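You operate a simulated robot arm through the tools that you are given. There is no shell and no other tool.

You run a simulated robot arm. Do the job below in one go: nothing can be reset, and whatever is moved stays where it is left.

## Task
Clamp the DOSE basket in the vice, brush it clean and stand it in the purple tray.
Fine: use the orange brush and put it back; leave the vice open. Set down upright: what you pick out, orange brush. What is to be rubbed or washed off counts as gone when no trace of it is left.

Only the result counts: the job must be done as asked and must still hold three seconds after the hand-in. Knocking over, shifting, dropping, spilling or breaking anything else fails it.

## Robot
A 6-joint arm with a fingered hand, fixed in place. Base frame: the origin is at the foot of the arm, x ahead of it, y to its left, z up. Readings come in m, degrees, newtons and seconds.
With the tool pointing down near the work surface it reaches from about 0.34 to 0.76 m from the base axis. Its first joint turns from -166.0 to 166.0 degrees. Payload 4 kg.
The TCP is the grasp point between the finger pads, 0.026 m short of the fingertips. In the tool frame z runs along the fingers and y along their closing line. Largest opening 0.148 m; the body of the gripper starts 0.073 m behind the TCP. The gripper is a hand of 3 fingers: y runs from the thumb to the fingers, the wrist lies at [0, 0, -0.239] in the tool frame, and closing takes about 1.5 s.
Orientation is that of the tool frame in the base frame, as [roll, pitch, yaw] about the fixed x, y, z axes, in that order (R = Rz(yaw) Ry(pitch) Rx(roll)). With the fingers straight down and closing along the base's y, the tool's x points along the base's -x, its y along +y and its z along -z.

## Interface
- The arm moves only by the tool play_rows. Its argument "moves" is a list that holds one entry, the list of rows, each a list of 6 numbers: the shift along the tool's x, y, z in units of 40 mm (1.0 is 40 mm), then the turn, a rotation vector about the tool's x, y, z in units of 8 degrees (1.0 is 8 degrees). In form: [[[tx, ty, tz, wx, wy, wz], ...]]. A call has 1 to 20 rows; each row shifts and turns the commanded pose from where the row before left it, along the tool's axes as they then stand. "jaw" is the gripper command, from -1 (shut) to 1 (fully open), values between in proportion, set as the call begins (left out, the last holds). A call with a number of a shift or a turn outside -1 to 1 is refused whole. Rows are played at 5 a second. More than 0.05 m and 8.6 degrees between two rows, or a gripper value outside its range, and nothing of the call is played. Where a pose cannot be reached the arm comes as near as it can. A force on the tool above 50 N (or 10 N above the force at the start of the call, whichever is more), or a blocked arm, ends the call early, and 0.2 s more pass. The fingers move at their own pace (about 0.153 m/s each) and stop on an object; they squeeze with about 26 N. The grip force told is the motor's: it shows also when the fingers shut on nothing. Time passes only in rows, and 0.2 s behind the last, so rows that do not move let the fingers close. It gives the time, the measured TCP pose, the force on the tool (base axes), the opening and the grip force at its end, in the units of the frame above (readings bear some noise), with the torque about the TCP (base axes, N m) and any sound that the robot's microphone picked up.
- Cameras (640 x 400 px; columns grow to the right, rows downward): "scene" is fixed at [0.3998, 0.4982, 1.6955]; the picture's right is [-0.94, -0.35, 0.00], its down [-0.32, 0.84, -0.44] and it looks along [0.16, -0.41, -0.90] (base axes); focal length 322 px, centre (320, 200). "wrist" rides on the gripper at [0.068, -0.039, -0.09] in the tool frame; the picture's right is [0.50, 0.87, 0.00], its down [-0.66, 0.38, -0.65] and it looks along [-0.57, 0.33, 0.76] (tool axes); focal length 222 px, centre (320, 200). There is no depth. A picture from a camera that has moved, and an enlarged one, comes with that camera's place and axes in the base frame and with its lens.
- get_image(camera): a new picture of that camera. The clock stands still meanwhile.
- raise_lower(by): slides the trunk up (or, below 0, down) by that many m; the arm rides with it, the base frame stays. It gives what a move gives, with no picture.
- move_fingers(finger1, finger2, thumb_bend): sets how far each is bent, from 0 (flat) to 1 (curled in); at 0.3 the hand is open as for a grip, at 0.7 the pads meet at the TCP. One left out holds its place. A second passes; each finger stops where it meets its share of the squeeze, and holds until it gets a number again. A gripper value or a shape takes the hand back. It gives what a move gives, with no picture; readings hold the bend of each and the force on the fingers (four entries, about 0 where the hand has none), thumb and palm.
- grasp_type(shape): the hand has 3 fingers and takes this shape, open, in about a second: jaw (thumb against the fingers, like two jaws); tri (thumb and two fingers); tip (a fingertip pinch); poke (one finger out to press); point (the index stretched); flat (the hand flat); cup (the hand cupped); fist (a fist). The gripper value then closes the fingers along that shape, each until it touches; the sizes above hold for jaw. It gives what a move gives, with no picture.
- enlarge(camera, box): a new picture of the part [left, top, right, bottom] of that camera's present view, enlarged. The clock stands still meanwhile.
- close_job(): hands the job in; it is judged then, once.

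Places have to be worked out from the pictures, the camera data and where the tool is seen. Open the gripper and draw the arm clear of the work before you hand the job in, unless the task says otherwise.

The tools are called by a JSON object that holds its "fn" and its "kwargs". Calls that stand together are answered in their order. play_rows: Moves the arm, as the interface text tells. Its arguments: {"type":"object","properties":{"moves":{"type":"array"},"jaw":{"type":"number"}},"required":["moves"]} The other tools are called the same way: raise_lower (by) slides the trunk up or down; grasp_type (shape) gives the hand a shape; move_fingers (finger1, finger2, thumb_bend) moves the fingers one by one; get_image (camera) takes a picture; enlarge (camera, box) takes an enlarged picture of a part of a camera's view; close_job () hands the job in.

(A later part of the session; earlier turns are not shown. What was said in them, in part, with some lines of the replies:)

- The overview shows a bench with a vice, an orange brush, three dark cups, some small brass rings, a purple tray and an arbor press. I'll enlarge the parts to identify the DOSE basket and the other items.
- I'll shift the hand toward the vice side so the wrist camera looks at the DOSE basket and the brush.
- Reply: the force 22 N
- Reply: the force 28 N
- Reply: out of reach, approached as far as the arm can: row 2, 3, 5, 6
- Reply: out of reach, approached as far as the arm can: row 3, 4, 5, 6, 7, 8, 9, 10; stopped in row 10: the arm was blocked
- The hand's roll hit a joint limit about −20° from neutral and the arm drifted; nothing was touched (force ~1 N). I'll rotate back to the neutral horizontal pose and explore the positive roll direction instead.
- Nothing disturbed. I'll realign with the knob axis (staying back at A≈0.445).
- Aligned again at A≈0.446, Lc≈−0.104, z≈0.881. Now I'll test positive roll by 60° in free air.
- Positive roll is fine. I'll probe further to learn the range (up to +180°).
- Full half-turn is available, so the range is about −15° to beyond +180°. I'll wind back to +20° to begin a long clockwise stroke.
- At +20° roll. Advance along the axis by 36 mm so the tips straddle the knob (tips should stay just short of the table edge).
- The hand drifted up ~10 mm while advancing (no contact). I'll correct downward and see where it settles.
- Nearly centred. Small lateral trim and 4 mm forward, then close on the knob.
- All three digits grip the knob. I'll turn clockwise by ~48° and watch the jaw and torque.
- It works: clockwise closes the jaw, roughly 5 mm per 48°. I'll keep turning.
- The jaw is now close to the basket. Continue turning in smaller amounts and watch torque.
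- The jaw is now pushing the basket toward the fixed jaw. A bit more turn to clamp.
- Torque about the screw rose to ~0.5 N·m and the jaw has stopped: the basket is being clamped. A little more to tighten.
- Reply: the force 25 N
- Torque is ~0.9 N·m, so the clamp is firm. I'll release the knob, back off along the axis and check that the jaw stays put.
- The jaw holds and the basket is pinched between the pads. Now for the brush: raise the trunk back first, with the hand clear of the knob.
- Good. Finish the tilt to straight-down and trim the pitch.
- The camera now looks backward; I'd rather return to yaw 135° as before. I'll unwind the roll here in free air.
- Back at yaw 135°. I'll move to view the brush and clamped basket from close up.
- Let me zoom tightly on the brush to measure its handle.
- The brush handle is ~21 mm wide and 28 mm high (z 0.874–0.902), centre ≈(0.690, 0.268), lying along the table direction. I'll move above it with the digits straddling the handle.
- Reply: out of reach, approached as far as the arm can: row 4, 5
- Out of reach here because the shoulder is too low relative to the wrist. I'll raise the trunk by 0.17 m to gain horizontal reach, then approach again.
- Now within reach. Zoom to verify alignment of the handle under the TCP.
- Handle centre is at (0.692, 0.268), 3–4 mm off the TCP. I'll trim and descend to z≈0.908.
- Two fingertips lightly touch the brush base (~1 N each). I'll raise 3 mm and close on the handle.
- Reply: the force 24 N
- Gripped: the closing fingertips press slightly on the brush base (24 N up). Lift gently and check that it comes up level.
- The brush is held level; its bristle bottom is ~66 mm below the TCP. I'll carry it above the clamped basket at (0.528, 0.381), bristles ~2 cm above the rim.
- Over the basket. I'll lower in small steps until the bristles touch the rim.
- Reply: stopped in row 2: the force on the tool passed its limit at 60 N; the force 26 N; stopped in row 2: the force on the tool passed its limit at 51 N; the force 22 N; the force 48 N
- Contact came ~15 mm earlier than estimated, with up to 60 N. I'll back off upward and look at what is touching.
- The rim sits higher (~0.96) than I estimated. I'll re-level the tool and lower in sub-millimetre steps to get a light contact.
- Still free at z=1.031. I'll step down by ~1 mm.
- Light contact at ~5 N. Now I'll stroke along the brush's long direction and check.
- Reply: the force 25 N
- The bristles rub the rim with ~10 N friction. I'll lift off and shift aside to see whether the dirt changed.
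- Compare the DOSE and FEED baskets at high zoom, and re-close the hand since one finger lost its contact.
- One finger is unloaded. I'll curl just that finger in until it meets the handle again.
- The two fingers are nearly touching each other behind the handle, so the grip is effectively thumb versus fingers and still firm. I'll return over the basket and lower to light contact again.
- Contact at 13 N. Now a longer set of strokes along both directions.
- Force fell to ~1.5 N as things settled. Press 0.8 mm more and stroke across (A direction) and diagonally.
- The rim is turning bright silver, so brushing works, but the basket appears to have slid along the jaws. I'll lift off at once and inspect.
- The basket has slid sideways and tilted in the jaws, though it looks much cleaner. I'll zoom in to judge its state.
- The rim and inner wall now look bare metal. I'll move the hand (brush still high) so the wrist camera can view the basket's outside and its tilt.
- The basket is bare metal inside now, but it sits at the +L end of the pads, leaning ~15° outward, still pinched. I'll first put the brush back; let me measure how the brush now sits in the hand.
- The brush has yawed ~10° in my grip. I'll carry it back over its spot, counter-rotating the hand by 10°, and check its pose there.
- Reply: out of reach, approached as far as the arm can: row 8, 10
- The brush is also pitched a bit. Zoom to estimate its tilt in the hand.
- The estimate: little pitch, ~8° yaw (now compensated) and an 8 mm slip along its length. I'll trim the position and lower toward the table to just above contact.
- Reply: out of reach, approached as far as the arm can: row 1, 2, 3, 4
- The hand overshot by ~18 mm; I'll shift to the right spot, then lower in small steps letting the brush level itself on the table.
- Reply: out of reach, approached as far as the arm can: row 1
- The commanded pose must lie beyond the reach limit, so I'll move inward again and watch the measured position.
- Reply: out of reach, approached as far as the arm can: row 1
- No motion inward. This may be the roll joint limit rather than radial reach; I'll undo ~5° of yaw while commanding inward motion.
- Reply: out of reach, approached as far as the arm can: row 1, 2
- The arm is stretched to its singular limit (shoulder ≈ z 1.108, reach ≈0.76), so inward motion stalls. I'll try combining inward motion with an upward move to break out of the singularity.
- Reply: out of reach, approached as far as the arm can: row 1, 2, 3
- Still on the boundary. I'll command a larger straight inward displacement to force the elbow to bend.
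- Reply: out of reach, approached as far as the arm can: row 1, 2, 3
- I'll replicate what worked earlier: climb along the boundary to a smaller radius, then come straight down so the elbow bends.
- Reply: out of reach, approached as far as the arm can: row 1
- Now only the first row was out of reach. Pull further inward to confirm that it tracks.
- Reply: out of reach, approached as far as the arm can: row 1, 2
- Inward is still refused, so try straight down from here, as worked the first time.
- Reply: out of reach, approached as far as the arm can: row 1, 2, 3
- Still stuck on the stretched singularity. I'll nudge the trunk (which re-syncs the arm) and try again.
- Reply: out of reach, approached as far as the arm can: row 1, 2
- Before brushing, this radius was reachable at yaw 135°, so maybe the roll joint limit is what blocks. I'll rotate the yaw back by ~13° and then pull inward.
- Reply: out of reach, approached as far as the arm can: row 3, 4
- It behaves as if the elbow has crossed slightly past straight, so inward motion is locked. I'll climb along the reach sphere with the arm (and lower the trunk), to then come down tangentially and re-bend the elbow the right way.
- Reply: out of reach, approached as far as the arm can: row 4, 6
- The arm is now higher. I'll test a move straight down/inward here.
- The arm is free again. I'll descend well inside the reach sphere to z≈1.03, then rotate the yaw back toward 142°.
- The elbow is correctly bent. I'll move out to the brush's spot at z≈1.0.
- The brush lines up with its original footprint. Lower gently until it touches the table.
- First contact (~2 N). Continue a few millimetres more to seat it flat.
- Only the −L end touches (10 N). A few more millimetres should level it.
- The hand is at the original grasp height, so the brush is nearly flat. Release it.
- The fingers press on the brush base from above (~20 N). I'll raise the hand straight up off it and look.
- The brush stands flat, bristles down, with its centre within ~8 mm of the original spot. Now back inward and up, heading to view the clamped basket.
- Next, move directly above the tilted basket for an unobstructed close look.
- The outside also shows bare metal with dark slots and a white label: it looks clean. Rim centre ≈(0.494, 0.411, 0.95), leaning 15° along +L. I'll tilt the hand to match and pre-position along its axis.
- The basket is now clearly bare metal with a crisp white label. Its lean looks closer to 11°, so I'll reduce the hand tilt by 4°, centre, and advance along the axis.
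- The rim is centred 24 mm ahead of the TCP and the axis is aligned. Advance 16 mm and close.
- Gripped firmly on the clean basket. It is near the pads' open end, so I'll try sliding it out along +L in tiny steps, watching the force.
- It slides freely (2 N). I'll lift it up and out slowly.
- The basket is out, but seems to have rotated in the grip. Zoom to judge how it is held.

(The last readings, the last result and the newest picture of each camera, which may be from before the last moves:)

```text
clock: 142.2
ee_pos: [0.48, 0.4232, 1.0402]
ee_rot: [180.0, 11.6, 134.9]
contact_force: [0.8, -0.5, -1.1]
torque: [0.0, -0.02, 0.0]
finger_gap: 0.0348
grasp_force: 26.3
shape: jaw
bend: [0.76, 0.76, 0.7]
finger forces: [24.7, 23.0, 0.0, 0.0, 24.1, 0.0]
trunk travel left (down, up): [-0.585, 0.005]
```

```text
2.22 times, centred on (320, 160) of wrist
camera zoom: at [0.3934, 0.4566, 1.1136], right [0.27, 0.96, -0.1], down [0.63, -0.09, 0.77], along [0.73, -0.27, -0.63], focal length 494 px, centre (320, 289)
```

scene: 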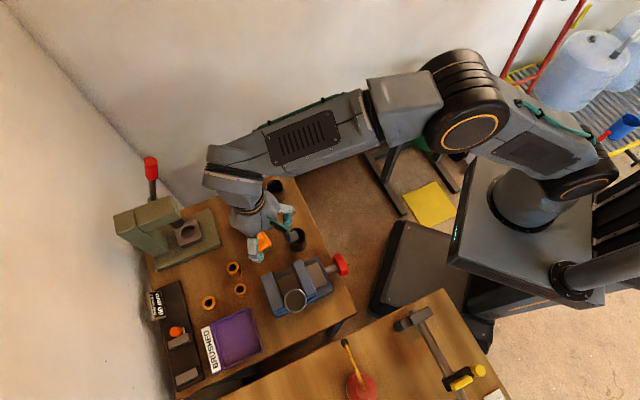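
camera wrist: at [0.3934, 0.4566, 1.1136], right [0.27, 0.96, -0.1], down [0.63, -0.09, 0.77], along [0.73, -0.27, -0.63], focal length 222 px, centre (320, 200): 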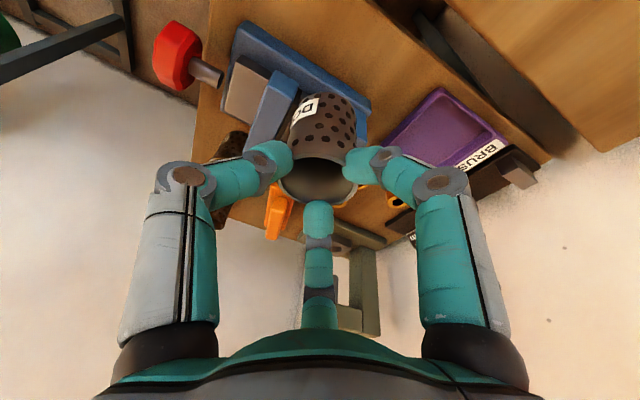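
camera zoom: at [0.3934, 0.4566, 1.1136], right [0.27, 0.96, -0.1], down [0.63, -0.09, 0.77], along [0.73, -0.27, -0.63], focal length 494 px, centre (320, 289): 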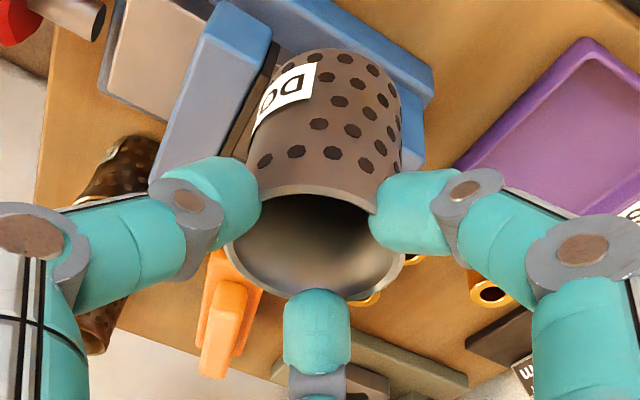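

The basket is secure but leans ~10° in the hand. The tray lies at about r 0.79, so the hand must lean outward anyway. I'll raise, turn the hand about vertical by +25°, and tilt it ~11° to bring the basket upright, then check.

{"fn": "play_rows", "kwargs": {"moves": [[[-0.15, 0, -0.73, 0, 0, 0], [0, 0, 0, -0.156, 0, -0.766], [0, 0, 0, -0.156, 0, -0.766], [0, 0, 0, -0.156, 0, -0.766], [0, 0, 0, -0.156, 0, -0.766], [0, 0, 0, -0.285, -0.625, 0.06], [0, 0, 0, -0.285, -0.625, 0.06], [0, 0, 0, 0, 0, 0]]]}}

{"fn": "get_image", "kwargs": {"camera": "wrist"}}

{"fn": "get_image", "kwargs": {"camera": "scene"}}

```text
clock: 144.0
ee_pos: [0.4793, 0.4231, 1.0678]
ee_rot: [174.9, 21.7, 158.6]
contact_force: [0.2, 1.0, 0.1]
torque: [0.0, 0.0, -0.01]
finger_gap: 0.0349
grasp_force: 26.0
shape: jaw
bend: [0.76, 0.76, 0.7]
finger forces: [24.9, 22.8, 0.0, 0.0, 24.3, 0.1]
trunk travel left (down, up): [-0.585, 0.005]
```

```text
taken
camera wrist: at [0.3751, 0.4148, 1.1227], right [-0.14, 0.98, -0.11], down [0.45, 0.17, 0.88], along [0.88, 0.08, -0.46], focal length 222 px, centre (320, 200)
```

wrist: 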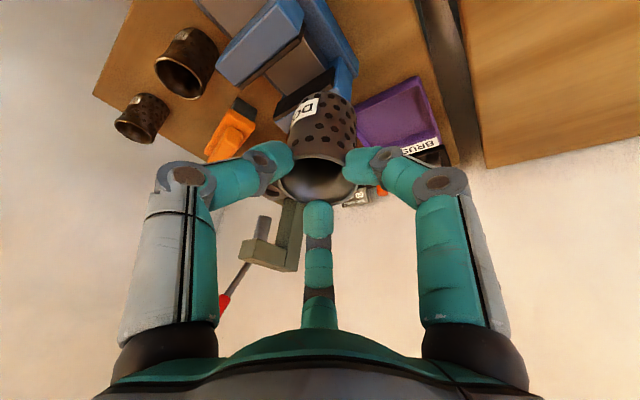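

```text
taken
```

scene: 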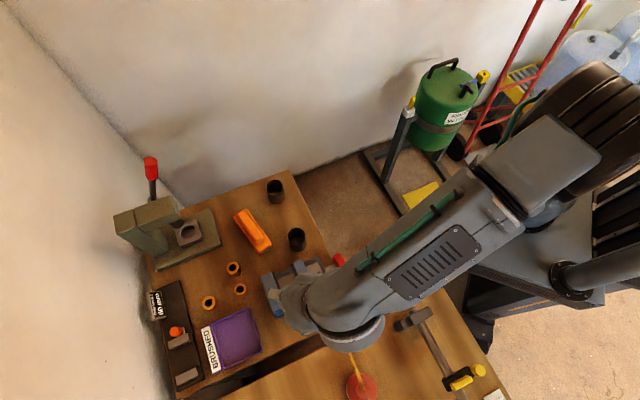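

The basket looks close to vertical now. Zoom to check how securely the digits hold it.

{"fn": "enlarge", "kwargs": {"camera": "wrist", "box": [250, 70, 390, 250]}}

```text
2.22 times, centred on (320, 160) of wrist
camera zoom: at [0.3751, 0.4148, 1.1227], right [-0.14, 0.98, -0.11], down [0.45, 0.17, 0.88], along [0.88, 0.08, -0.46], focal length 494 px, centre (320, 289)
```

zoom: 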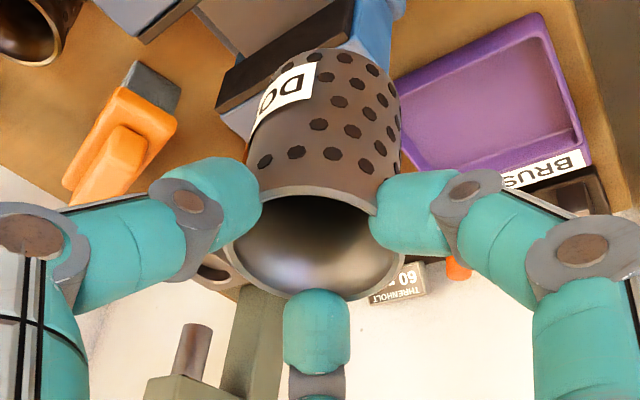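

The hold is unchanged and stable. I estimate the tray's near wall at A≈0.75 and target the basket at (0.592, 0.521). Move over the tray with the basket bottom ~9 cm above its floor.

{"fn": "play_rows", "kwargs": {"moves": [[[-0.22, 0.76, 0.3, 0, 0, 0], [-0.22, 0.76, 0.4, 0, 0, 0], [-0.22, 0.76, 0.45, 0, 0, 0], [-0.22, 0.76, 0.5, 0, 0, 0], [0, 0, 0, 0, 0, 0]]]}}

{"fn": "get_image", "kwargs": {"camera": "wrist"}}

{"fn": "enlarge", "kwargs": {"camera": "scene", "box": [180, 270, 330, 390]}}

```text
clock: 145.2
ee_pos: [0.5763, 0.5228, 1.0283]
ee_rot: [175.0, 21.6, 158.6]
contact_force: [-0.2, 0.1, -0.8]
torque: [0.02, 0.02, -0.01]
finger_gap: 0.0347
grasp_force: 25.9
shape: jaw
bend: [0.76, 0.76, 0.7]
finger forces: [24.9, 22.6, 0.0, 0.1, 24.1, 0.1]
trunk travel left (down, up): [-0.585, 0.005]
```

```text
taken
camera wrist: at [0.4716, 0.5135, 1.0828], right [-0.14, 0.98, -0.11], down [0.45, 0.17, 0.88], along [0.88, 0.07, -0.47], focal length 222 px, centre (320, 200)
```

wrist: 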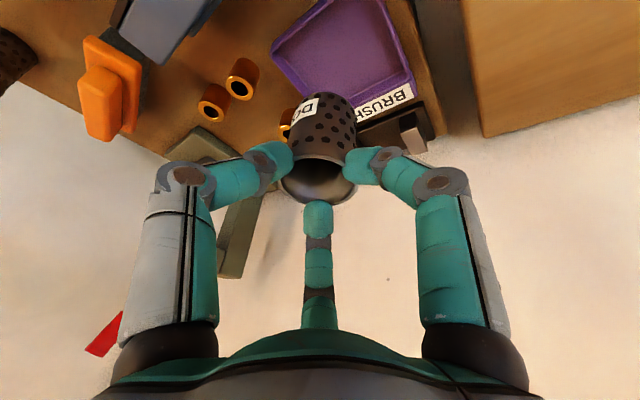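

```text
3.33 times, centred on (255, 330) of scene
camera zoom: at [0.3998, 0.4982, 1.6955], right [-0.94, -0.35, 0.0], down [-0.32, 0.84, -0.44], along [0.16, -0.41, -0.9], focal length 1073 px, centre (537, -233)
```

zoom: 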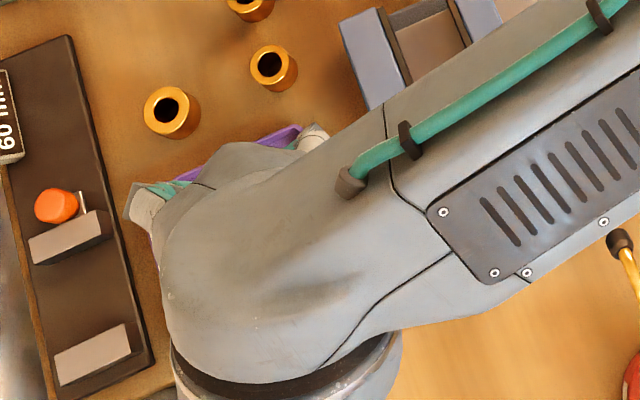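

The point below the basket projects near the tray's centre. Zoom to verify the tray's bounds before lowering.

{"fn": "enlarge", "kwargs": {"camera": "wrist", "box": [250, 0, 440, 150]}}

```text
2.67 times, centred on (345, 75) of wrist
camera zoom: at [0.4716, 0.5135, 1.0828], right [-0.14, 0.98, -0.11], down [0.45, 0.17, 0.88], along [0.88, 0.07, -0.47], focal length 592 px, centre (253, 533)
```

zoom: 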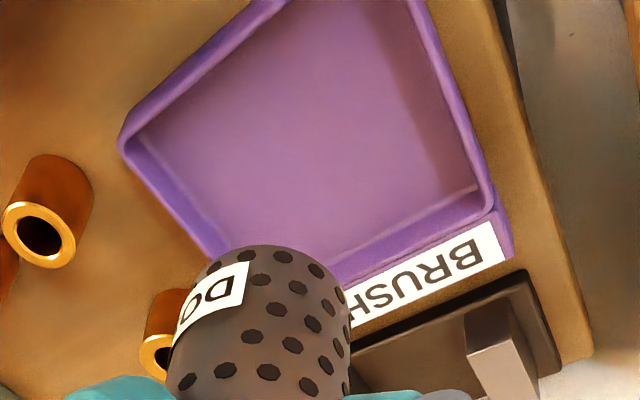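

The drop point falls well inside the tray. Lower straight down 75 mm.

{"fn": "play_rows", "kwargs": {"moves": [[[0.185, -0.041, 0.463, 0, 0, 0], [0.185, -0.041, 0.463, 0, 0, 0], [0.185, -0.041, 0.463, 0, 0, 0], [0.14, -0.031, 0.347, 0, 0, 0], [0, 0, 0, 0, 0, 0]]]}}

{"fn": "get_image", "kwargs": {"camera": "wrist"}}

{"fn": "get_image", "kwargs": {"camera": "scene"}}

```text
clock: 146.4
ee_pos: [0.5745, 0.522, 0.9538]
ee_rot: [174.9, 21.7, 158.5]
contact_force: [0.7, -0.1, -1.0]
torque: [0.02, -0.01, -0.01]
finger_gap: 0.0347
grasp_force: 25.9
shape: jaw
bend: [0.76, 0.76, 0.7]
finger forces: [24.9, 22.6, 0.1, 0.0, 24.1, 0.0]
trunk travel left (down, up): [-0.585, 0.005]
```

```text
taken
camera wrist: at [0.4702, 0.5147, 1.0098], right [-0.14, 0.98, -0.11], down [0.45, 0.17, 0.88], along [0.88, 0.07, -0.47], focal length 222 px, centre (320, 200)
```

wrist: 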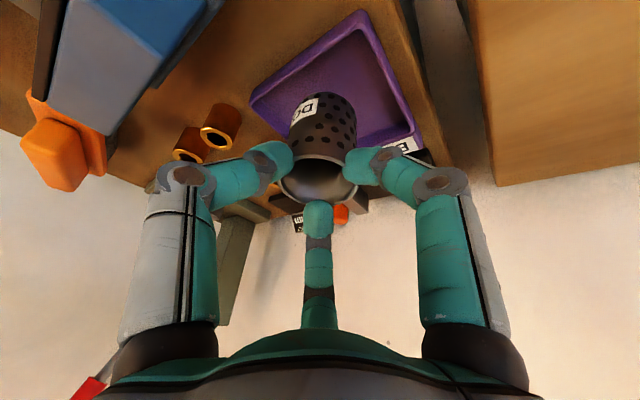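

```text
taken
```

scene: 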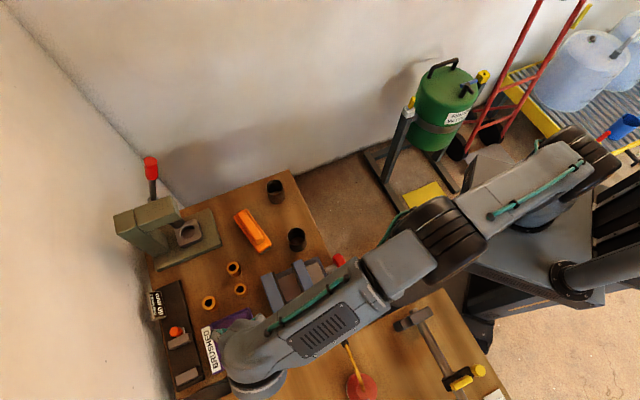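

Basket bottom is still ~2 cm above the tray floor. Lower in 5 mm steps and watch the force.

{"fn": "play_rows", "kwargs": {"moves": [[[0.046, -0.01, 0.116, 0, 0, 0], [0.046, -0.01, 0.116, 0, 0, 0], [0.03, -0.006, 0.07, 0, 0, 0], [0, 0, 0, 0, 0, 0]]]}}

{"fn": "enlarge", "kwargs": {"camera": "wrist", "box": [230, 0, 440, 220]}}

```text
clock: 147.4
ee_pos: [0.5754, 0.5234, 0.9407]
ee_rot: [175.0, 21.6, 158.6]
contact_force: [0.0, 0.2, -0.6]
torque: [0.03, 0.02, 0.03]
finger_gap: 0.0351
grasp_force: 25.6
shape: jaw
bend: [0.76, 0.76, 0.7]
finger forces: [24.9, 22.6, 0.0, 0.1, 24.1, 0.0]
trunk travel left (down, up): [-0.585, 0.005]
```

```text
1.82 times, centred on (335, 110) of wrist
camera zoom: at [0.471, 0.5146, 0.9959], right [-0.14, 0.98, -0.11], down [0.45, 0.17, 0.88], along [0.88, 0.07, -0.47], focal length 404 px, centre (293, 364)
```

zoom: 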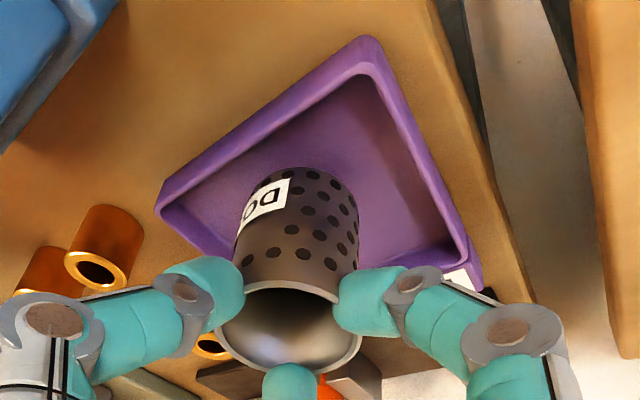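

Well inside the tray. Continue lowering in finer steps.

{"fn": "play_rows", "kwargs": {"moves": [[[0.023, -0.005, 0.058, 0, 0, 0], [0.023, -0.005, 0.058, 0, 0, 0], [0.023, -0.005, 0.058, 0, 0, 0], [0, 0, 0, 0, 0, 0]]]}}

```text
clock: 148.4
ee_pos: [0.5746, 0.5223, 0.934]
ee_rot: [175.0, 21.6, 158.5]
contact_force: [0.4, -0.4, -0.6]
torque: [-0.02, 0.0, 0.02]
finger_gap: 0.0349
grasp_force: 26.2
shape: jaw
bend: [0.76, 0.76, 0.7]
finger forces: [24.9, 22.6, 0.0, 0.1, 24.1, 0.0]
trunk travel left (down, up): [-0.585, 0.005]
```

{"fn": "play_rows", "kwargs": {"moves": [[[0.023, -0.005, 0.058, 0, 0, 0], [0.023, -0.005, 0.058, 0, 0, 0], [0, 0, 0, 0, 0, 0]]]}}

```text
clock: 149.2
ee_pos: [0.5742, 0.5231, 0.9303]
ee_rot: [174.9, 21.6, 158.5]
contact_force: [-0.1, 0.4, -0.3]
torque: [0.01, -0.01, 0.02]
finger_gap: 0.0349
grasp_force: 26.0
shape: jaw
bend: [0.76, 0.76, 0.7]
finger forces: [24.9, 22.5, 0.0, 0.0, 24.1, 0.0]
trunk travel left (down, up): [-0.585, 0.005]
```

No contact yet at z=0.930. Continue in 2 mm steps.

{"fn": "play_rows", "kwargs": {"moves": [[[0.018, -0.004, 0.046, 0, 0, 0], [0.018, -0.004, 0.046, 0, 0, 0], [0, 0, 0, 0, 0, 0]]]}}

{"fn": "enlarge", "kwargs": {"camera": "wrist", "box": [230, 0, 440, 220]}}

```text
clock: 150.0
ee_pos: [0.5743, 0.5224, 0.928]
ee_rot: [174.8, 21.8, 158.5]
contact_force: [3.5, -1.0, 12.5]
torque: [-0.05, -0.16, 0.03]
finger_gap: 0.0353
grasp_force: 25.8
shape: jaw
bend: [0.77, 0.75, 0.7]
finger forces: [25.9, 26.0, 0.0, 0.1, 24.8, 0.0]
trunk travel left (down, up): [-0.585, 0.005]
```

```text
1.82 times, centred on (335, 110) of wrist
camera zoom: at [0.4701, 0.5134, 0.982], right [-0.14, 0.98, -0.11], down [0.45, 0.16, 0.88], along [0.88, 0.08, -0.46], focal length 404 px, centre (293, 364)
```

zoom: 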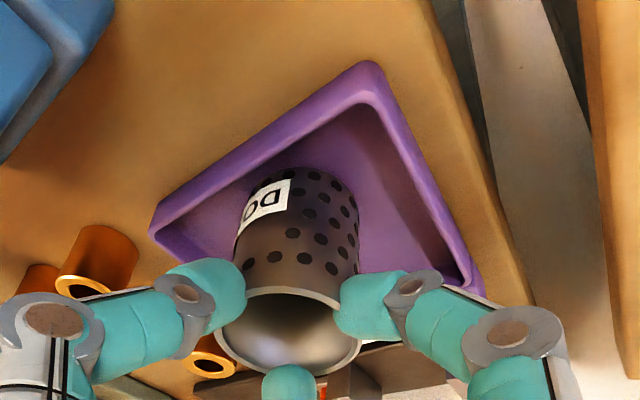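

Touchdown: 12.5 N at the basket's robot-side edge. Press ~2 mm more so it rotates flush with the floor.

{"fn": "play_rows", "kwargs": {"moves": [[[0.014, -0.003, 0.035, 0, 0, 0], [0.014, -0.003, 0.035, 0, 0, 0], [0, 0, 0, 0, 0, 0]]]}}

{"fn": "enlarge", "kwargs": {"camera": "wrist", "box": [230, 0, 440, 220]}}

```text
clock: 150.8
ee_pos: [0.5731, 0.5221, 0.9252]
ee_rot: [174.8, 21.8, 158.5]
contact_force: [4.1, -4.6, 28.4]
torque: [-0.17, -0.29, 0.06]
finger_gap: 0.0369
grasp_force: 26.9
shape: jaw
bend: [0.77, 0.75, 0.72]
finger forces: [25.9, 34.2, 0.0, 0.1, 27.9, 0.0]
trunk travel left (down, up): [-0.585, 0.005]
```

```text
1.82 times, centred on (335, 110) of wrist
camera zoom: at [0.4695, 0.5134, 0.9794], right [-0.14, 0.98, -0.11], down [0.45, 0.16, 0.88], along [0.88, 0.08, -0.46], focal length 404 px, centre (293, 364)
```

zoom: 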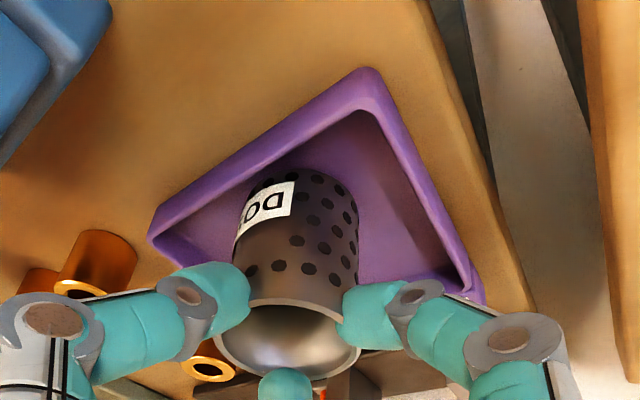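

28 N and seated. I'll ease 1 mm and open the hand a little to release.

{"fn": "play_rows", "kwargs": {"moves": [[[-0.01, 0.002, -0.025, 0, 0, 0], [0, 0, 0, 0, 0, 0]]]}}

{"fn": "play_rows", "kwargs": {"moves": [[[0, 0, 0, 0, 0, 0], [0, 0, 0, 0, 0, 0], [0, 0, 0, 0, 0, 0], [0, 0, 0, 0, 0, 0]]], "jaw": -0.1}}

{"fn": "enlarge", "kwargs": {"camera": "wrist", "box": [230, 0, 440, 220]}}

```text
clock: 151.4
ee_pos: [0.5738, 0.5217, 0.9259]
ee_rot: [174.7, 21.7, 158.5]
contact_force: [5.3, -2.4, 26.2]
torque: [-0.1, -0.3, 0.09]
finger_gap: 0.037
grasp_force: 25.5
shape: jaw
bend: [0.77, 0.75, 0.72]
finger forces: [26.0, 33.6, 0.1, 0.1, 26.8, 0.1]
trunk travel left (down, up): [-0.585, 0.005]
```

```text
clock: 152.4
ee_pos: [0.5751, 0.5223, 0.923]
ee_rot: [175.0, 21.6, 158.6]
contact_force: [-0.2, -0.3, 0.0]
torque: [0.01, -0.01, 0.04]
finger_gap: 0.0665
grasp_force: 0.1
shape: jaw
bend: [0.39, 0.39, 0.7]
finger forces: [0.0, 0.0, 0.0, 0.1, 0.0, 0.1]
trunk travel left (down, up): [-0.585, 0.005]
```

```text
1.82 times, centred on (335, 110) of wrist
camera zoom: at [0.4699, 0.5142, 0.9775], right [-0.14, 0.98, -0.11], down [0.45, 0.17, 0.88], along [0.88, 0.07, -0.47], focal length 404 px, centre (293, 364)
```

zoom: 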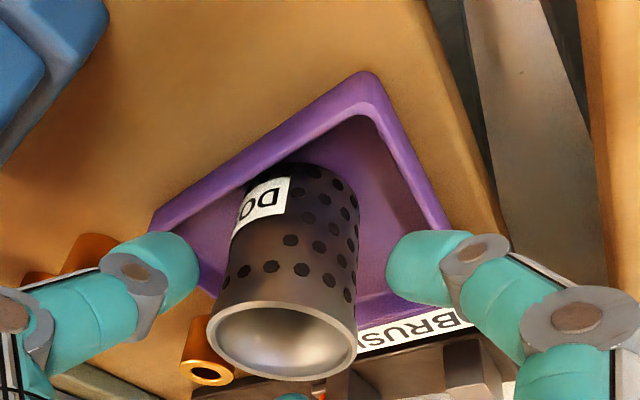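

Released with zero force; the basket stands in the tray. Retreat straight up vertically.

{"fn": "play_rows", "kwargs": {"moves": [[[-0.06, 0.013, -0.15, 0, 0, 0], [-0.12, 0.027, -0.3, 0, 0, 0], [-0.185, 0.041, -0.463, 0, 0, 0], [-0.185, 0.041, -0.463, 0, 0, 0], [-0.185, 0.041, -0.463, 0, 0, 0], [0, 0, 0, 0, 0, 0]]]}}

{"fn": "get_image", "kwargs": {"camera": "wrist"}}

{"fn": "enlarge", "kwargs": {"camera": "wrist", "box": [230, 0, 440, 220]}}

```text
clock: 153.8
ee_pos: [0.5769, 0.5234, 1.0019]
ee_rot: [174.9, 21.6, 158.6]
contact_force: [-0.2, -0.5, 0.3]
torque: [0.0, 0.0, -0.01]
finger_gap: 0.0663
grasp_force: 0.0
shape: jaw
bend: [0.39, 0.39, 0.7]
finger forces: [0.1, 0.1, 0.0, 0.0, 0.1, 0.0]
trunk travel left (down, up): [-0.585, 0.005]
```

```text
taken
camera wrist: at [0.4721, 0.5144, 1.0564], right [-0.14, 0.98, -0.11], down [0.45, 0.17, 0.88], along [0.88, 0.08, -0.47], focal length 222 px, centre (320, 200)
```

wrist: 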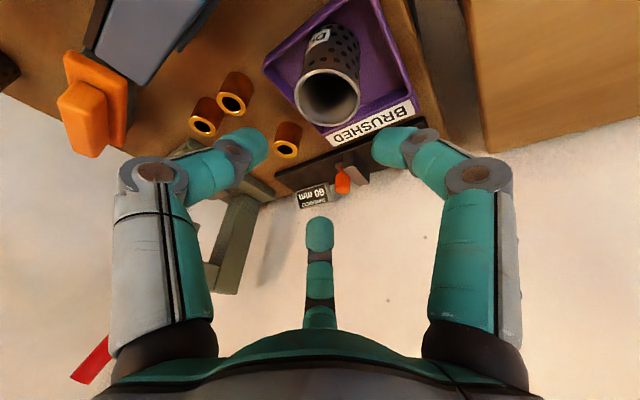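

```text
1.82 times, centred on (335, 110) of wrist
camera zoom: at [0.4721, 0.5144, 1.0564], right [-0.14, 0.98, -0.11], down [0.45, 0.17, 0.88], along [0.88, 0.08, -0.47], focal length 404 px, centre (293, 364)
```

zoom: 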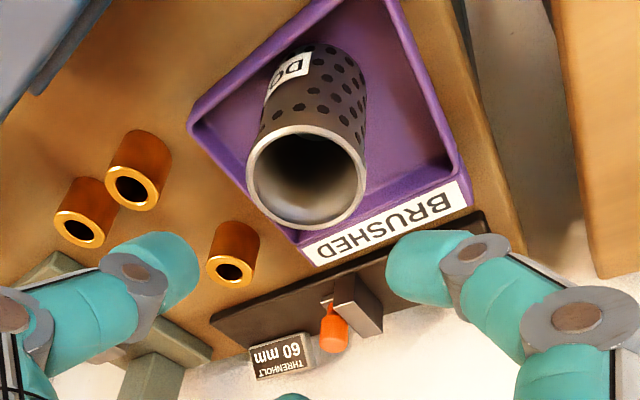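

The DOSE basket stands upright, clean, in the tray labelled BRUSHED. Now I must reopen the vice: retreat inward and up, then level the hand.

{"fn": "play_rows", "kwargs": {"moves": [[[0.144, -0.754, -0.664, 0, 0, 0], [0.144, -0.754, -0.664, 0, 0, 0], [0.144, -0.754, -0.664, 0, 0, 0], [0.144, -0.754, -0.664, 0, 0, 0], [0, 0, 0, 0.295, 0.636, 0.759], [0, 0, 0, 0.295, 0.636, 0.759], [0, 0, 0, 0.295, 0.636, 0.759], [0, 0, 0, 0.295, 0.636, 0.759], [0, 0, 0, 0, 0, 0]]], "jaw": 0.4}}

{"fn": "get_image", "kwargs": {"camera": "scene"}}

{"fn": "get_image", "kwargs": {"camera": "wrist"}}

```text
clock: 155.8
ee_pos: [0.4738, 0.4214, 1.0811]
ee_rot: [-179.9, -0.1, 135.0]
contact_force: [0.3, -0.1, 0.0]
torque: [0.0, -0.02, -0.01]
finger_gap: 0.1032
grasp_force: 0.1
shape: jaw
bend: [0.28, 0.28, 0.74]
finger forces: [0.0, 0.0, 0.0, 0.0, 0.0, 0.1]
trunk travel left (down, up): [-0.585, 0.005]
```

```text
taken
```

scene: 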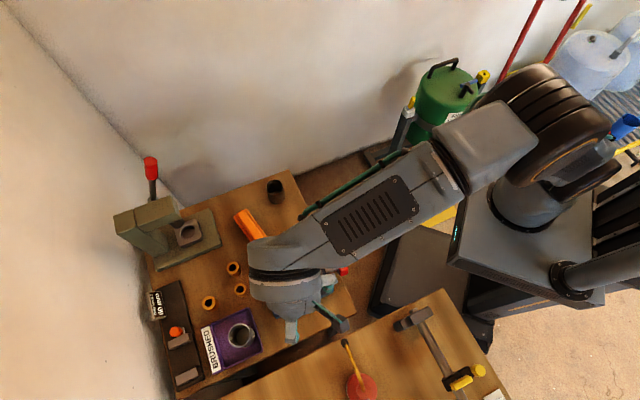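

```text
taken
camera wrist: at [0.3995, 0.4428, 1.1714], right [0.26, 0.97, 0.0], down [0.73, -0.2, 0.65], along [0.63, -0.17, -0.76], focal length 222 px, centre (320, 200)
```

wrist: 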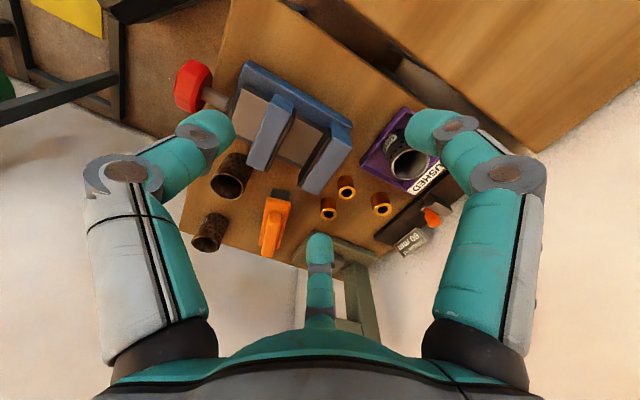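

Next, move back and up to the free area near the base where I rotated before.

{"fn": "play_rows", "kwargs": {"moves": [[[-0.239, -0.677, -0.782, 0, 0, 0], [-0.239, -0.677, -0.782, 0, 0, 0], [-0.239, -0.677, -0.782, 0, 0, 0], [-0.239, -0.677, -0.782, 0, 0, 0], [-0.239, -0.677, -0.782, 0, 0, 0], [-0.239, -0.677, -0.782, 0, 0, 0], [-0.239, -0.677, -0.782, 0, 0, 0], [0, 0, 0, 0, 0, 0]]]}}

{"fn": "play_rows", "kwargs": {"moves": [[[0, 0, 0, 0, 0, 1], [0, 0, 0, 0, 0, 1], [0, 0, 0, 0, 0, 1], [0, 0, 0, 0, 0, 1], [0, 0, 0, 0, 0, 1], [0, 0, 0, 0, 0, 1], [0, 0, 0, 0, 0, 1], [0, 0, 0, 0, 0, 1], [0, 0, 0, 0, 0, 1], [0, 0, 0, 0, 0, 1], [0, 0, 0, 0, 0, 1], [0, 0, 0, 0, 0, 1], [0, 0, 0, 0, 0, 1], [0, 0, 0, 0, 0, 1], [0, 0, 0, 0, 0, 1], [0, 0, 0, 0, 0, 1], [0, 0, 0, 0, 0, 1], [0, 0, 0, 0, 0, 1], [0, 0, 0, 0, 0, 1], [0, 0, 0, 0, 0, 1]]]}}

{"fn": "play_rows", "kwargs": {"moves": [[[0, 0, 0, 0, 0, 1], [0, 0, 0, 0, 0, 1], [0, 0, 0, 0, 0, 0.5], [0, 0, 0, 0, 0, 0]]]}}

{"fn": "enlarge", "kwargs": {"camera": "scene", "box": [140, 160, 360, 390]}}

```text
clock: 157.6
ee_pos: [0.3864, 0.2377, 1.3025]
ee_rot: [-179.9, -0.1, 134.8]
contact_force: [0.3, 0.4, 0.3]
torque: [-0.01, -0.01, -0.07]
finger_gap: 0.1032
grasp_force: 0.1
shape: jaw
bend: [0.28, 0.28, 0.74]
finger forces: [0.1, 0.0, 0.0, 0.0, 0.0, 0.0]
trunk travel left (down, up): [-0.585, 0.005]
```

```text
clock: 161.8
ee_pos: [0.3882, 0.2423, 1.3025]
ee_rot: [-180.0, 0.1, -25.2]
contact_force: [0.4, 0.1, 0.0]
torque: [0.0, 0.03, -0.01]
finger_gap: 0.1033
grasp_force: 0.1
shape: jaw
bend: [0.28, 0.28, 0.74]
finger forces: [0.0, 0.0, 0.0, 0.1, 0.0, 0.0]
trunk travel left (down, up): [-0.585, 0.005]
```

```text
clock: 162.8
ee_pos: [0.387, 0.2434, 1.302]
ee_rot: [179.9, 0.1, -45.1]
contact_force: [-0.6, 0.0, -0.6]
torque: [-0.03, 0.01, 0.01]
finger_gap: 0.1032
grasp_force: 0.0
shape: jaw
bend: [0.28, 0.28, 0.74]
finger forces: [0.0, 0.0, 0.0, 0.1, 0.0, 0.1]
trunk travel left (down, up): [-0.585, 0.005]
```

```text
1.74 times, centred on (250, 275) of scene
camera zoom: at [0.3998, 0.4982, 1.6955], right [-0.94, -0.35, 0.0], down [-0.32, 0.84, -0.44], along [0.16, -0.41, -0.9], focal length 560 px, centre (442, 70)
```

zoom: 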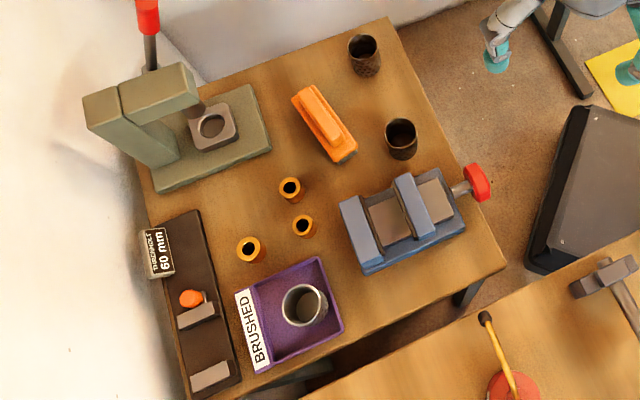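

The scene is tidy: basket in tray, brush standing. Restore the trunk to its former level and raise the arm accordingly before tilting horizontal.

{"fn": "raise_lower", "kwargs": {"by": -0.21}}

{"fn": "play_rows", "kwargs": {"moves": [[[0, 0, -0.97, 0, 0, 0], [0, 0, -0.97, 0, 0, 0], [0, 0, -0.97, 0, 0, 0], [0, 0, 0, 0, 0, 0]]]}}

{"fn": "play_rows", "kwargs": {"moves": [[[0, 0, 0, 0.9375, 0, 0], [0, 0, 0, 0.9375, 0, 0], [0, 0, 0, 0.9375, 0, 0], [0, 0, 0, 0.9375, 0, 0], [0, 0, 0, 0.9375, 0, 0], [0, 0, 0, 0.9375, 0, 0], [0, 0, 0, 0.9375, 0, 0], [0, 0, 0, 0.9375, 0, 0], [0, 0, 0, 0.9375, 0, 0], [0, 0, 0, 0.9375, 0, 0], [0, 0, 0, 0.9375, 0, 0], [0, 0, 0, 0.9375, 0, 0], [0, 0, 0, 0, 0, 0]]]}}

```text
clock: 165.1
ee_pos: [0.388, 0.2425, 1.0927]
ee_rot: [179.9, 0.1, -45.1]
contact_force: [-0.7, -0.8, 0.2]
torque: [0.01, 0.02, 0.0]
finger_gap: 0.1034
grasp_force: 0.1
shape: jaw
bend: [0.28, 0.28, 0.74]
finger forces: [0.0, 0.0, 0.0, 0.0, 0.1, 0.0]
trunk travel left (down, up): [-0.375, 0.215]
```

```text
clock: 166.1
ee_pos: [0.3919, 0.2428, 1.2085]
ee_rot: [179.9, 0.1, -45.2]
contact_force: [0.4, 0.6, 0.2]
torque: [0.04, -0.02, -0.02]
finger_gap: 0.1033
grasp_force: 0.1
shape: jaw
bend: [0.28, 0.28, 0.74]
finger forces: [0.0, 0.1, 0.1, 0.0, 0.1, 0.0]
trunk travel left (down, up): [-0.375, 0.215]
```

```text
clock: 168.9
ee_pos: [0.3892, 0.242, 1.2083]
ee_rot: [-90.0, 0.1, -45.0]
contact_force: [0.5, 1.2, -0.3]
torque: [0.03, 0.0, -0.02]
finger_gap: 0.1034
grasp_force: 0.1
shape: jaw
bend: [0.28, 0.28, 0.74]
finger forces: [0.0, 0.1, 0.0, 0.0, 0.0, 0.0]
trunk travel left (down, up): [-0.375, 0.215]
```

Horizontal and on the screw axis. Lower the trunk to knob height.

{"fn": "raise_lower", "kwargs": {"by": -0.326}}

{"fn": "get_image", "kwargs": {"camera": "wrist"}}

{"fn": "enlarge", "kwargs": {"camera": "scene", "box": [260, 210, 400, 310]}}

```text
clock: 172.1
ee_pos: [0.39, 0.2423, 0.8828]
ee_rot: [-90.1, 0.1, -45.1]
contact_force: [0.1, 0.0, -0.3]
torque: [-0.02, -0.02, -0.04]
finger_gap: 0.1033
grasp_force: 0.0
shape: jaw
bend: [0.28, 0.28, 0.74]
finger forces: [0.0, 0.1, 0.0, 0.1, 0.1, 0.1]
trunk travel left (down, up): [-0.049, 0.541]
```

```text
taken
camera wrist: at [0.3741, 0.1312, 0.9205], right [0.35, -0.35, -0.87], down [-0.93, 0.0, -0.38], along [0.14, 0.94, -0.33], focal length 222 px, centre (320, 200)
```

wrist: 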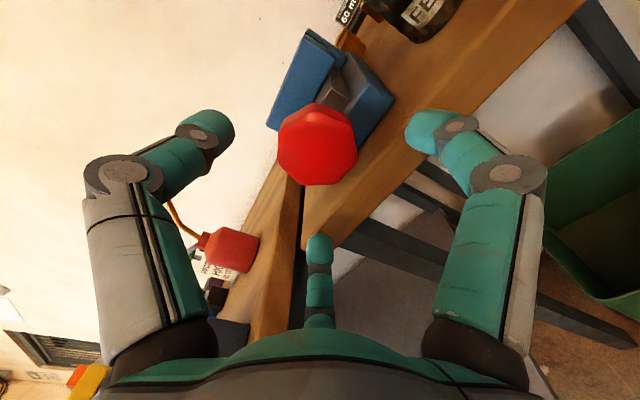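

```text
4.00 times, centred on (330, 260) of scene
camera zoom: at [0.3998, 0.4982, 1.6955], right [-0.94, -0.35, 0.0], down [-0.32, 0.84, -0.44], along [0.16, -0.41, -0.9], focal length 1287 px, centre (280, -40)
```

zoom: 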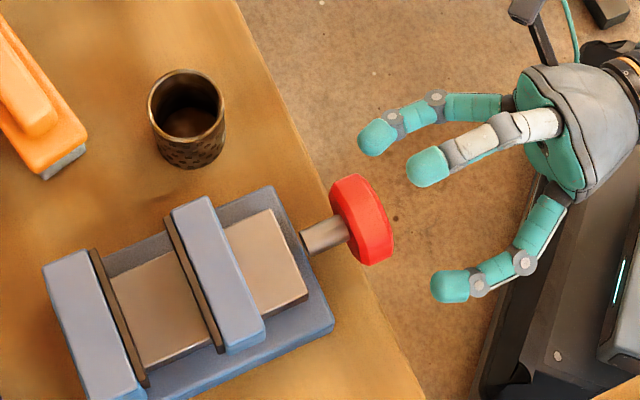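

Aligned with the knob. Advance ~32 mm along the axis.

{"fn": "play_rows", "kwargs": {"moves": [[[0, 0, 0.27, 0, 0, 0], [0, 0, 0.27, 0, 0, 0], [0, 0, 0.27, 0, 0, 0], [0, 0, 0, 0, 0, 0]]]}}

```text
clock: 173.1
ee_pos: [0.4119, 0.2668, 0.881]
ee_rot: [-90.0, 0.0, -45.2]
contact_force: [0.7, 0.1, 1.4]
torque: [0.01, -0.01, 0.02]
finger_gap: 0.1034
grasp_force: 0.1
shape: jaw
bend: [0.28, 0.28, 0.74]
finger forces: [0.0, 0.1, 0.0, 0.1, 0.0, 0.0]
trunk travel left (down, up): [-0.049, 0.541]
```

Positioned at A≈0.480. Close on the knob and turn counter-clockwise.

{"fn": "play_rows", "kwargs": {"moves": [[[0, 0, 0, 0, 0, 0], [0, 0, 0, 0, 0, 0], [0, 0, 0, 0, 0, 0], [0, 0, 0, 0, 0, 0], [0, 0, 0, 0, 0, 0], [0, 0, 0, 0, 0, 0], [0, 0, 0, 0, 0, 0]]], "jaw": -0.8}}

{"fn": "play_rows", "kwargs": {"moves": [[[0, 0, 0, 0, 0, -0.75], [0, 0, 0, 0, 0, -0.75], [0, 0, 0, 0, 0, -0.75], [0, 0, 0, 0, 0, -0.75], [0, 0, 0, 0, 0, -0.75], [0, 0, 0, 0, 0, -0.75], [0, 0, 0, 0, 0, -0.75], [0, 0, 0, 0, 0, -0.75]]]}}

{"fn": "enlarge", "kwargs": {"camera": "scene", "box": [260, 210, 400, 310]}}

```text
clock: 174.7
ee_pos: [0.4124, 0.2655, 0.8813]
ee_rot: [-90.0, 0.1, -45.1]
contact_force: [3.1, 1.3, 6.3]
torque: [0.16, -0.14, -0.02]
finger_gap: 0.0482
grasp_force: 25.9
shape: jaw
bend: [0.77, 0.77, 0.7]
finger forces: [22.3, 21.2, 0.0, 0.0, 27.5, 0.1]
trunk travel left (down, up): [-0.049, 0.541]
```

```text
clock: 176.5
ee_pos: [0.4128, 0.2648, 0.8813]
ee_rot: [-90.0, -48.0, -44.9]
contact_force: [11.1, -2.7, 1.7]
torque: [0.13, 0.01, -0.2]
finger_gap: 0.0468
grasp_force: 26.0
shape: jaw
bend: [0.76, 0.77, 0.7]
finger forces: [27.9, 24.1, 0.0, 0.0, 22.6, 0.0]
trunk travel left (down, up): [-0.049, 0.541]
```

```text
4.00 times, centred on (330, 260) of scene
camera zoom: at [0.3998, 0.4982, 1.6955], right [-0.94, -0.35, 0.0], down [-0.32, 0.84, -0.44], along [0.16, -0.41, -0.9], focal length 1287 px, centre (280, -40)
```

zoom: 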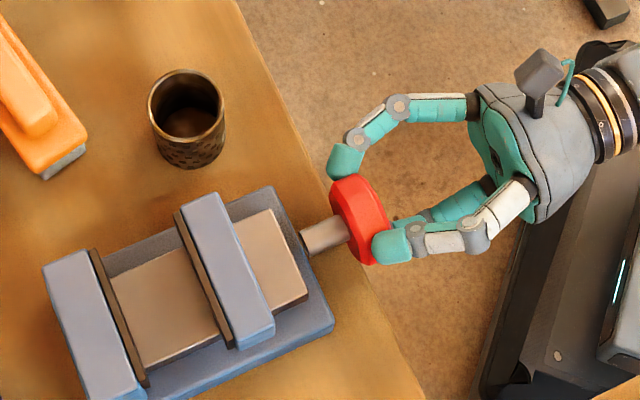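

The jaw is opening. Continue counter-clockwise.

{"fn": "play_rows", "kwargs": {"moves": [[[0, 0, 0, 0, 0, -0.75], [0, 0, 0, 0, 0, -0.75], [0, 0, 0, 0, 0, -0.75], [0, 0, 0, 0, 0, -0.75], [0, 0, 0, 0, 0, -0.75], [0, 0, 0, 0, 0, -0.75], [0, 0, 0, 0, 0, -0.75], [0, 0, 0, 0, 0, -0.75], [0, 0, 0, 0, 0, -0.75], [0, 0, 0, 0, 0, -0.75]]]}}

{"fn": "enlarge", "kwargs": {"camera": "scene", "box": [260, 210, 400, 310]}}

```text
clock: 178.7
ee_pos: [0.4125, 0.264, 0.883]
ee_rot: [90.3, -72.0, 134.6]
contact_force: [20.3, 5.3, 8.0]
torque: [0.21, -0.05, -0.33]
finger_gap: 0.0447
grasp_force: 26.4
shape: jaw
bend: [0.76, 0.76, 0.7]
finger forces: [27.0, 26.1, 0.0, 0.1, 17.9, 0.0]
trunk travel left (down, up): [-0.049, 0.541]
```

```text
4.00 times, centred on (330, 260) of scene
camera zoom: at [0.3998, 0.4982, 1.6955], right [-0.94, -0.35, 0.0], down [-0.32, 0.84, -0.44], along [0.16, -0.41, -0.9], focal length 1287 px, centre (280, -40)
```

zoom: 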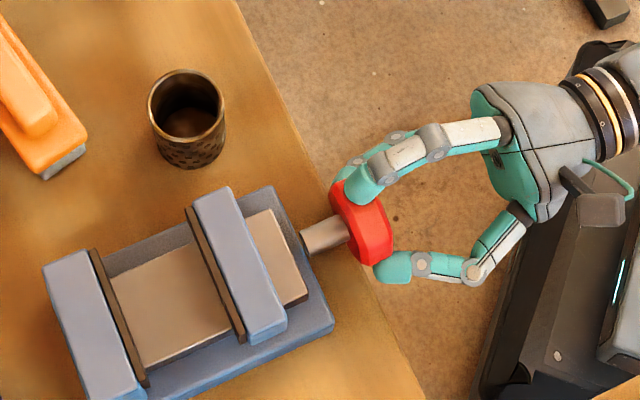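

Nearly back to the starting gap. Turn ~45° more.

{"fn": "play_rows", "kwargs": {"moves": [[[0, 0, 0, 0, 0, -0.75], [0, 0, 0, 0, 0, -0.75], [0, 0, 0, 0, 0, -0.75], [0, 0, 0, 0, 0, -0.75], [0, 0, 0, 0, 0, -0.75], [0, 0, 0, 0, 0, -0.75], [0, 0, 0, 0, 0, -0.75]]]}}

{"fn": "enlarge", "kwargs": {"camera": "scene", "box": [260, 210, 400, 310]}}

```text
clock: 180.3
ee_pos: [0.412, 0.2643, 0.8823]
ee_rot: [90.2, -30.0, 135.0]
contact_force: [9.7, 6.4, 12.5]
torque: [0.37, 0.29, -0.07]
finger_gap: 0.0449
grasp_force: 26.9
shape: jaw
bend: [0.76, 0.76, 0.7]
finger forces: [24.1, 25.0, 0.1, 0.1, 18.6, 0.0]
trunk travel left (down, up): [-0.049, 0.541]
```

```text
4.00 times, centred on (330, 260) of scene
camera zoom: at [0.3998, 0.4982, 1.6955], right [-0.94, -0.35, 0.0], down [-0.32, 0.84, -0.44], along [0.16, -0.41, -0.9], focal length 1287 px, centre (280, -40)
```

zoom: 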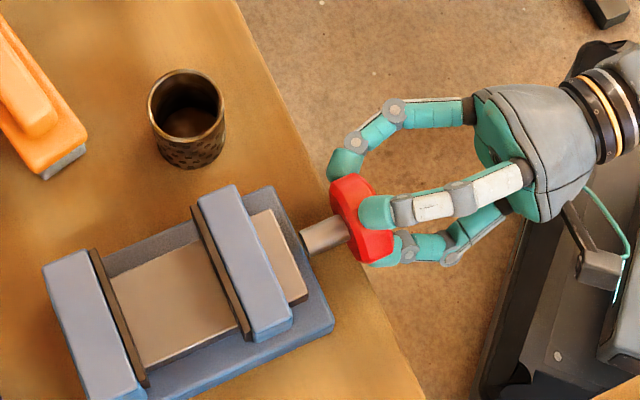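

The jaw is back at its original opening, and torque rises as at an end stop. Release the knob and back off.

{"fn": "play_rows", "kwargs": {"moves": [[[0, 0, 0, 0, 0, 0], [0, 0, 0, 0, 0, 0], [0, 0, 0, 0, 0, 0], [0, 0, 0, 0, 0, 0], [0, 0, -0.3, 0, 0, 0], [0, 0, -0.3, 0, 0, 0], [0, 0, -0.3, 0, 0, 0]]], "jaw": 0.4}}

{"fn": "enlarge", "kwargs": {"camera": "scene", "box": [260, 210, 400, 310]}}

{"fn": "raise_lower", "kwargs": {"by": 0.326}}

{"fn": "get_image", "kwargs": {"camera": "scene"}}

```text
clock: 181.9
ee_pos: [0.3906, 0.2406, 0.8817]
ee_rot: [90.5, -30.2, 134.7]
contact_force: [-0.3, -0.8, -0.3]
torque: [-0.03, 0.02, -0.02]
finger_gap: 0.1034
grasp_force: 0.1
shape: jaw
bend: [0.28, 0.28, 0.74]
finger forces: [0.1, 0.0, 0.0, 0.1, 0.0, 0.0]
trunk travel left (down, up): [-0.049, 0.541]
```

```text
4.00 times, centred on (330, 260) of scene
camera zoom: at [0.3998, 0.4982, 1.6955], right [-0.94, -0.35, 0.0], down [-0.32, 0.84, -0.44], along [0.16, -0.41, -0.9], focal length 1287 px, centre (280, -40)
```

zoom: 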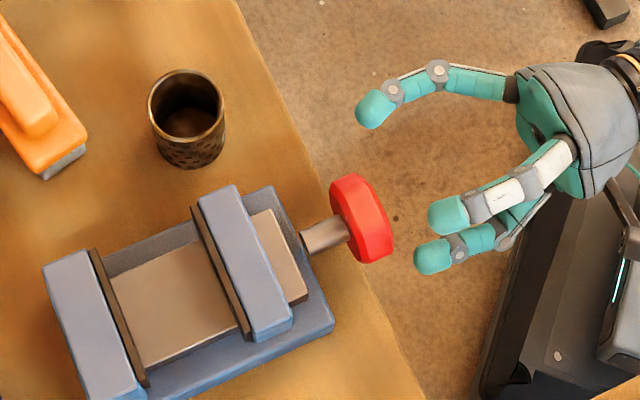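

```text
clock: 185.1
ee_pos: [0.3866, 0.2408, 1.21]
ee_rot: [90.1, -30.1, 134.9]
contact_force: [0.0, 0.8, -0.4]
torque: [0.0, -0.01, -0.01]
finger_gap: 0.1035
grasp_force: 0.1
shape: jaw
bend: [0.28, 0.28, 0.74]
finger forces: [0.0, 0.0, 0.0, 0.0, 0.0, 0.0]
trunk travel left (down, up): [-0.375, 0.215]
```

```text
taken
```

scene: 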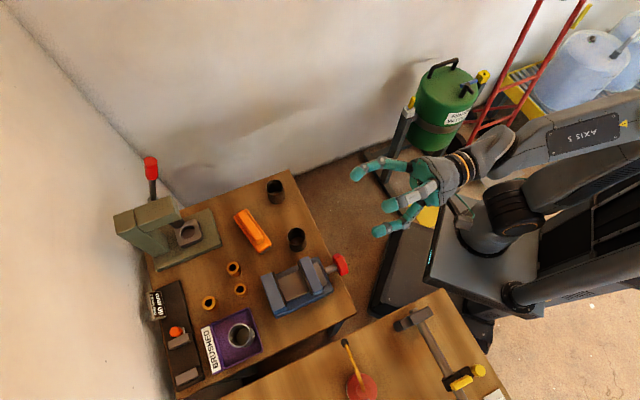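

Vice open. I'll now inspect the basket for residue and everything else for displacement.

{"fn": "enlarge", "kwargs": {"camera": "scene", "box": [215, 310, 270, 360]}}

{"fn": "enlarge", "kwargs": {"camera": "scene", "box": [230, 160, 360, 260]}}

{"fn": "enlarge", "kwargs": {"camera": "scene", "box": [140, 240, 360, 390]}}

```text
8.00 times, centred on (242, 335) of scene
camera zoom: at [0.3998, 0.4982, 1.6955], right [-0.94, -0.35, 0.0], down [-0.32, 0.84, -0.44], along [0.16, -0.41, -0.9], focal length 2575 px, centre (940, -880)
```

zoom: 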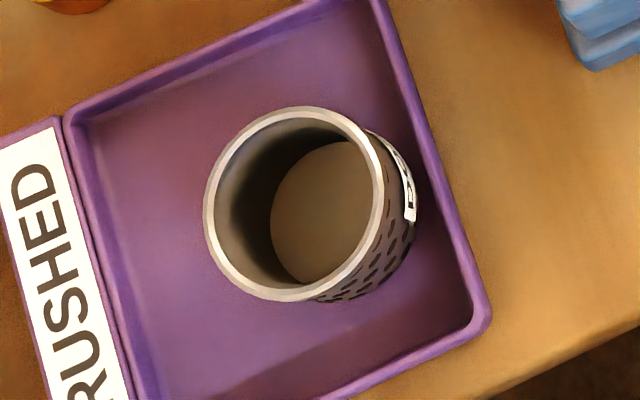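

```text
4.00 times, centred on (295, 210) of scene
camera zoom: at [0.3998, 0.4982, 1.6955], right [-0.94, -0.35, 0.0], down [-0.32, 0.84, -0.44], along [0.16, -0.41, -0.9], focal length 1287 px, centre (420, 160)
```

zoom: 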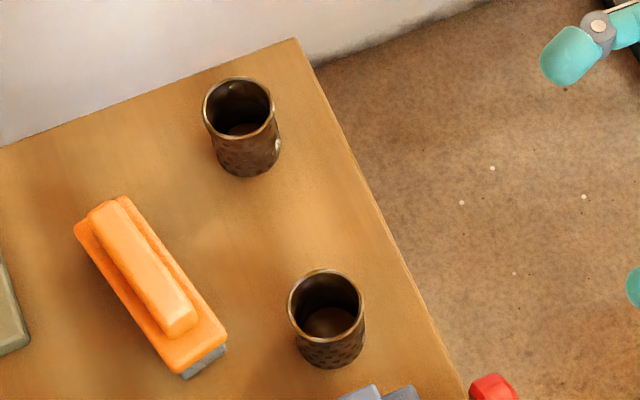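

```text
2.67 times, centred on (250, 315) of scene
camera zoom: at [0.3998, 0.4982, 1.6955], right [-0.94, -0.35, 0.0], down [-0.32, 0.84, -0.44], along [0.16, -0.41, -0.9], focal length 858 px, centre (507, -107)
```

zoom: 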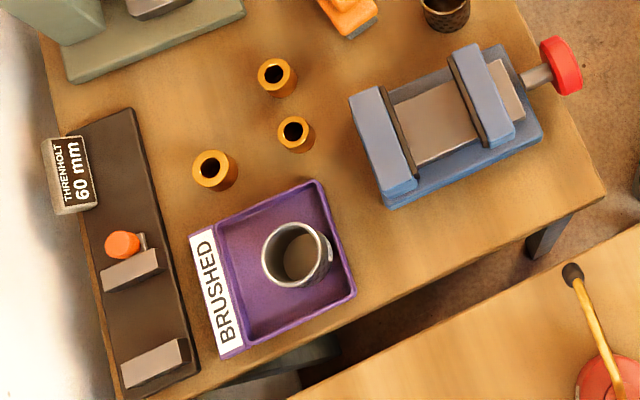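

Everything else is exactly where it was: WASH and FEED, the rings, the press and the tray. The DOSE basket is bare metal with a white label and stands upright, the vice is open, and the brush stands bristles-down on its spot. I'll open the gripper fully and wait a moment.

{"fn": "play_rows", "kwargs": {"moves": [[[0, 0, 0, 0, 0, 0], [0, 0, 0, 0, 0, 0], [0, 0, 0, 0, 0, 0], [0, 0, 0, 0, 0, 0], [0, 0, 0, 0, 0, 0], [0, 0, 0, 0, 0, 0], [0, 0, 0, 0, 0, 0]]], "jaw": 1}}

{"fn": "get_image", "kwargs": {"camera": "scene"}}

```text
clock: 186.7
ee_pos: [0.3875, 0.241, 1.2091]
ee_rot: [90.1, -30.0, 134.9]
contact_force: [0.7, -0.7, 0.2]
torque: [0.02, -0.02, 0.02]
finger_gap: 0.1479
grasp_force: 0.0
shape: jaw
bend: [0.3, 0.3, 0.3]
finger forces: [0.0, 0.1, 0.1, 0.1, 0.1, 0.0]
trunk travel left (down, up): [-0.375, 0.215]
```

```text
taken
```

scene: 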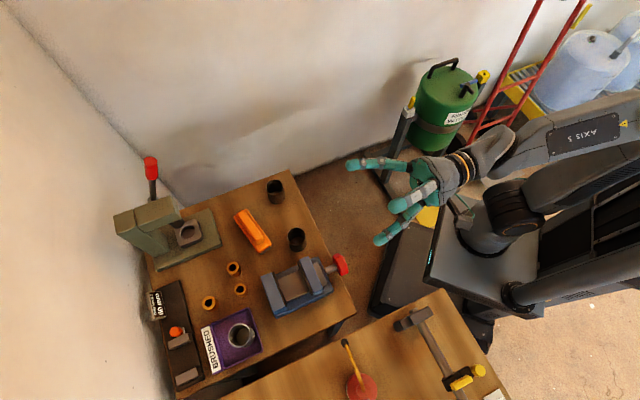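

The arm is clear, the hand is open, and the last picture shows the required end state. I'm handing in the job.

{"fn": "close_job", "kwargs": {}}

```text
The job is handed in.
```

I've handed the job in. The DOSE basket was clamped in the vice, brushed clean, and now stands upright in the purple tray. I haven't had the verdict on it yet.

- **Basket:** It looks like bare metal with a white label, and I saw no dirt left. I couldn't see the side facing away from the cameras up close.
- **Clamping:** The basket slid along the vice jaws while I was brushing it. I lifted it out before loosening the vice, without force and without dropping it.
- **Brush:** The orange brush is back on its spot, bristles down. It is within about 1 cm of where it was, but turned roughly 15 degrees.
- **Vice:** It is open again, at about its original gap.
- **Everything else:** The other two baskets, the brass rings, the press and the tray look unmoved compared with the first pictures. The hand is open and the arm is clear of the table.
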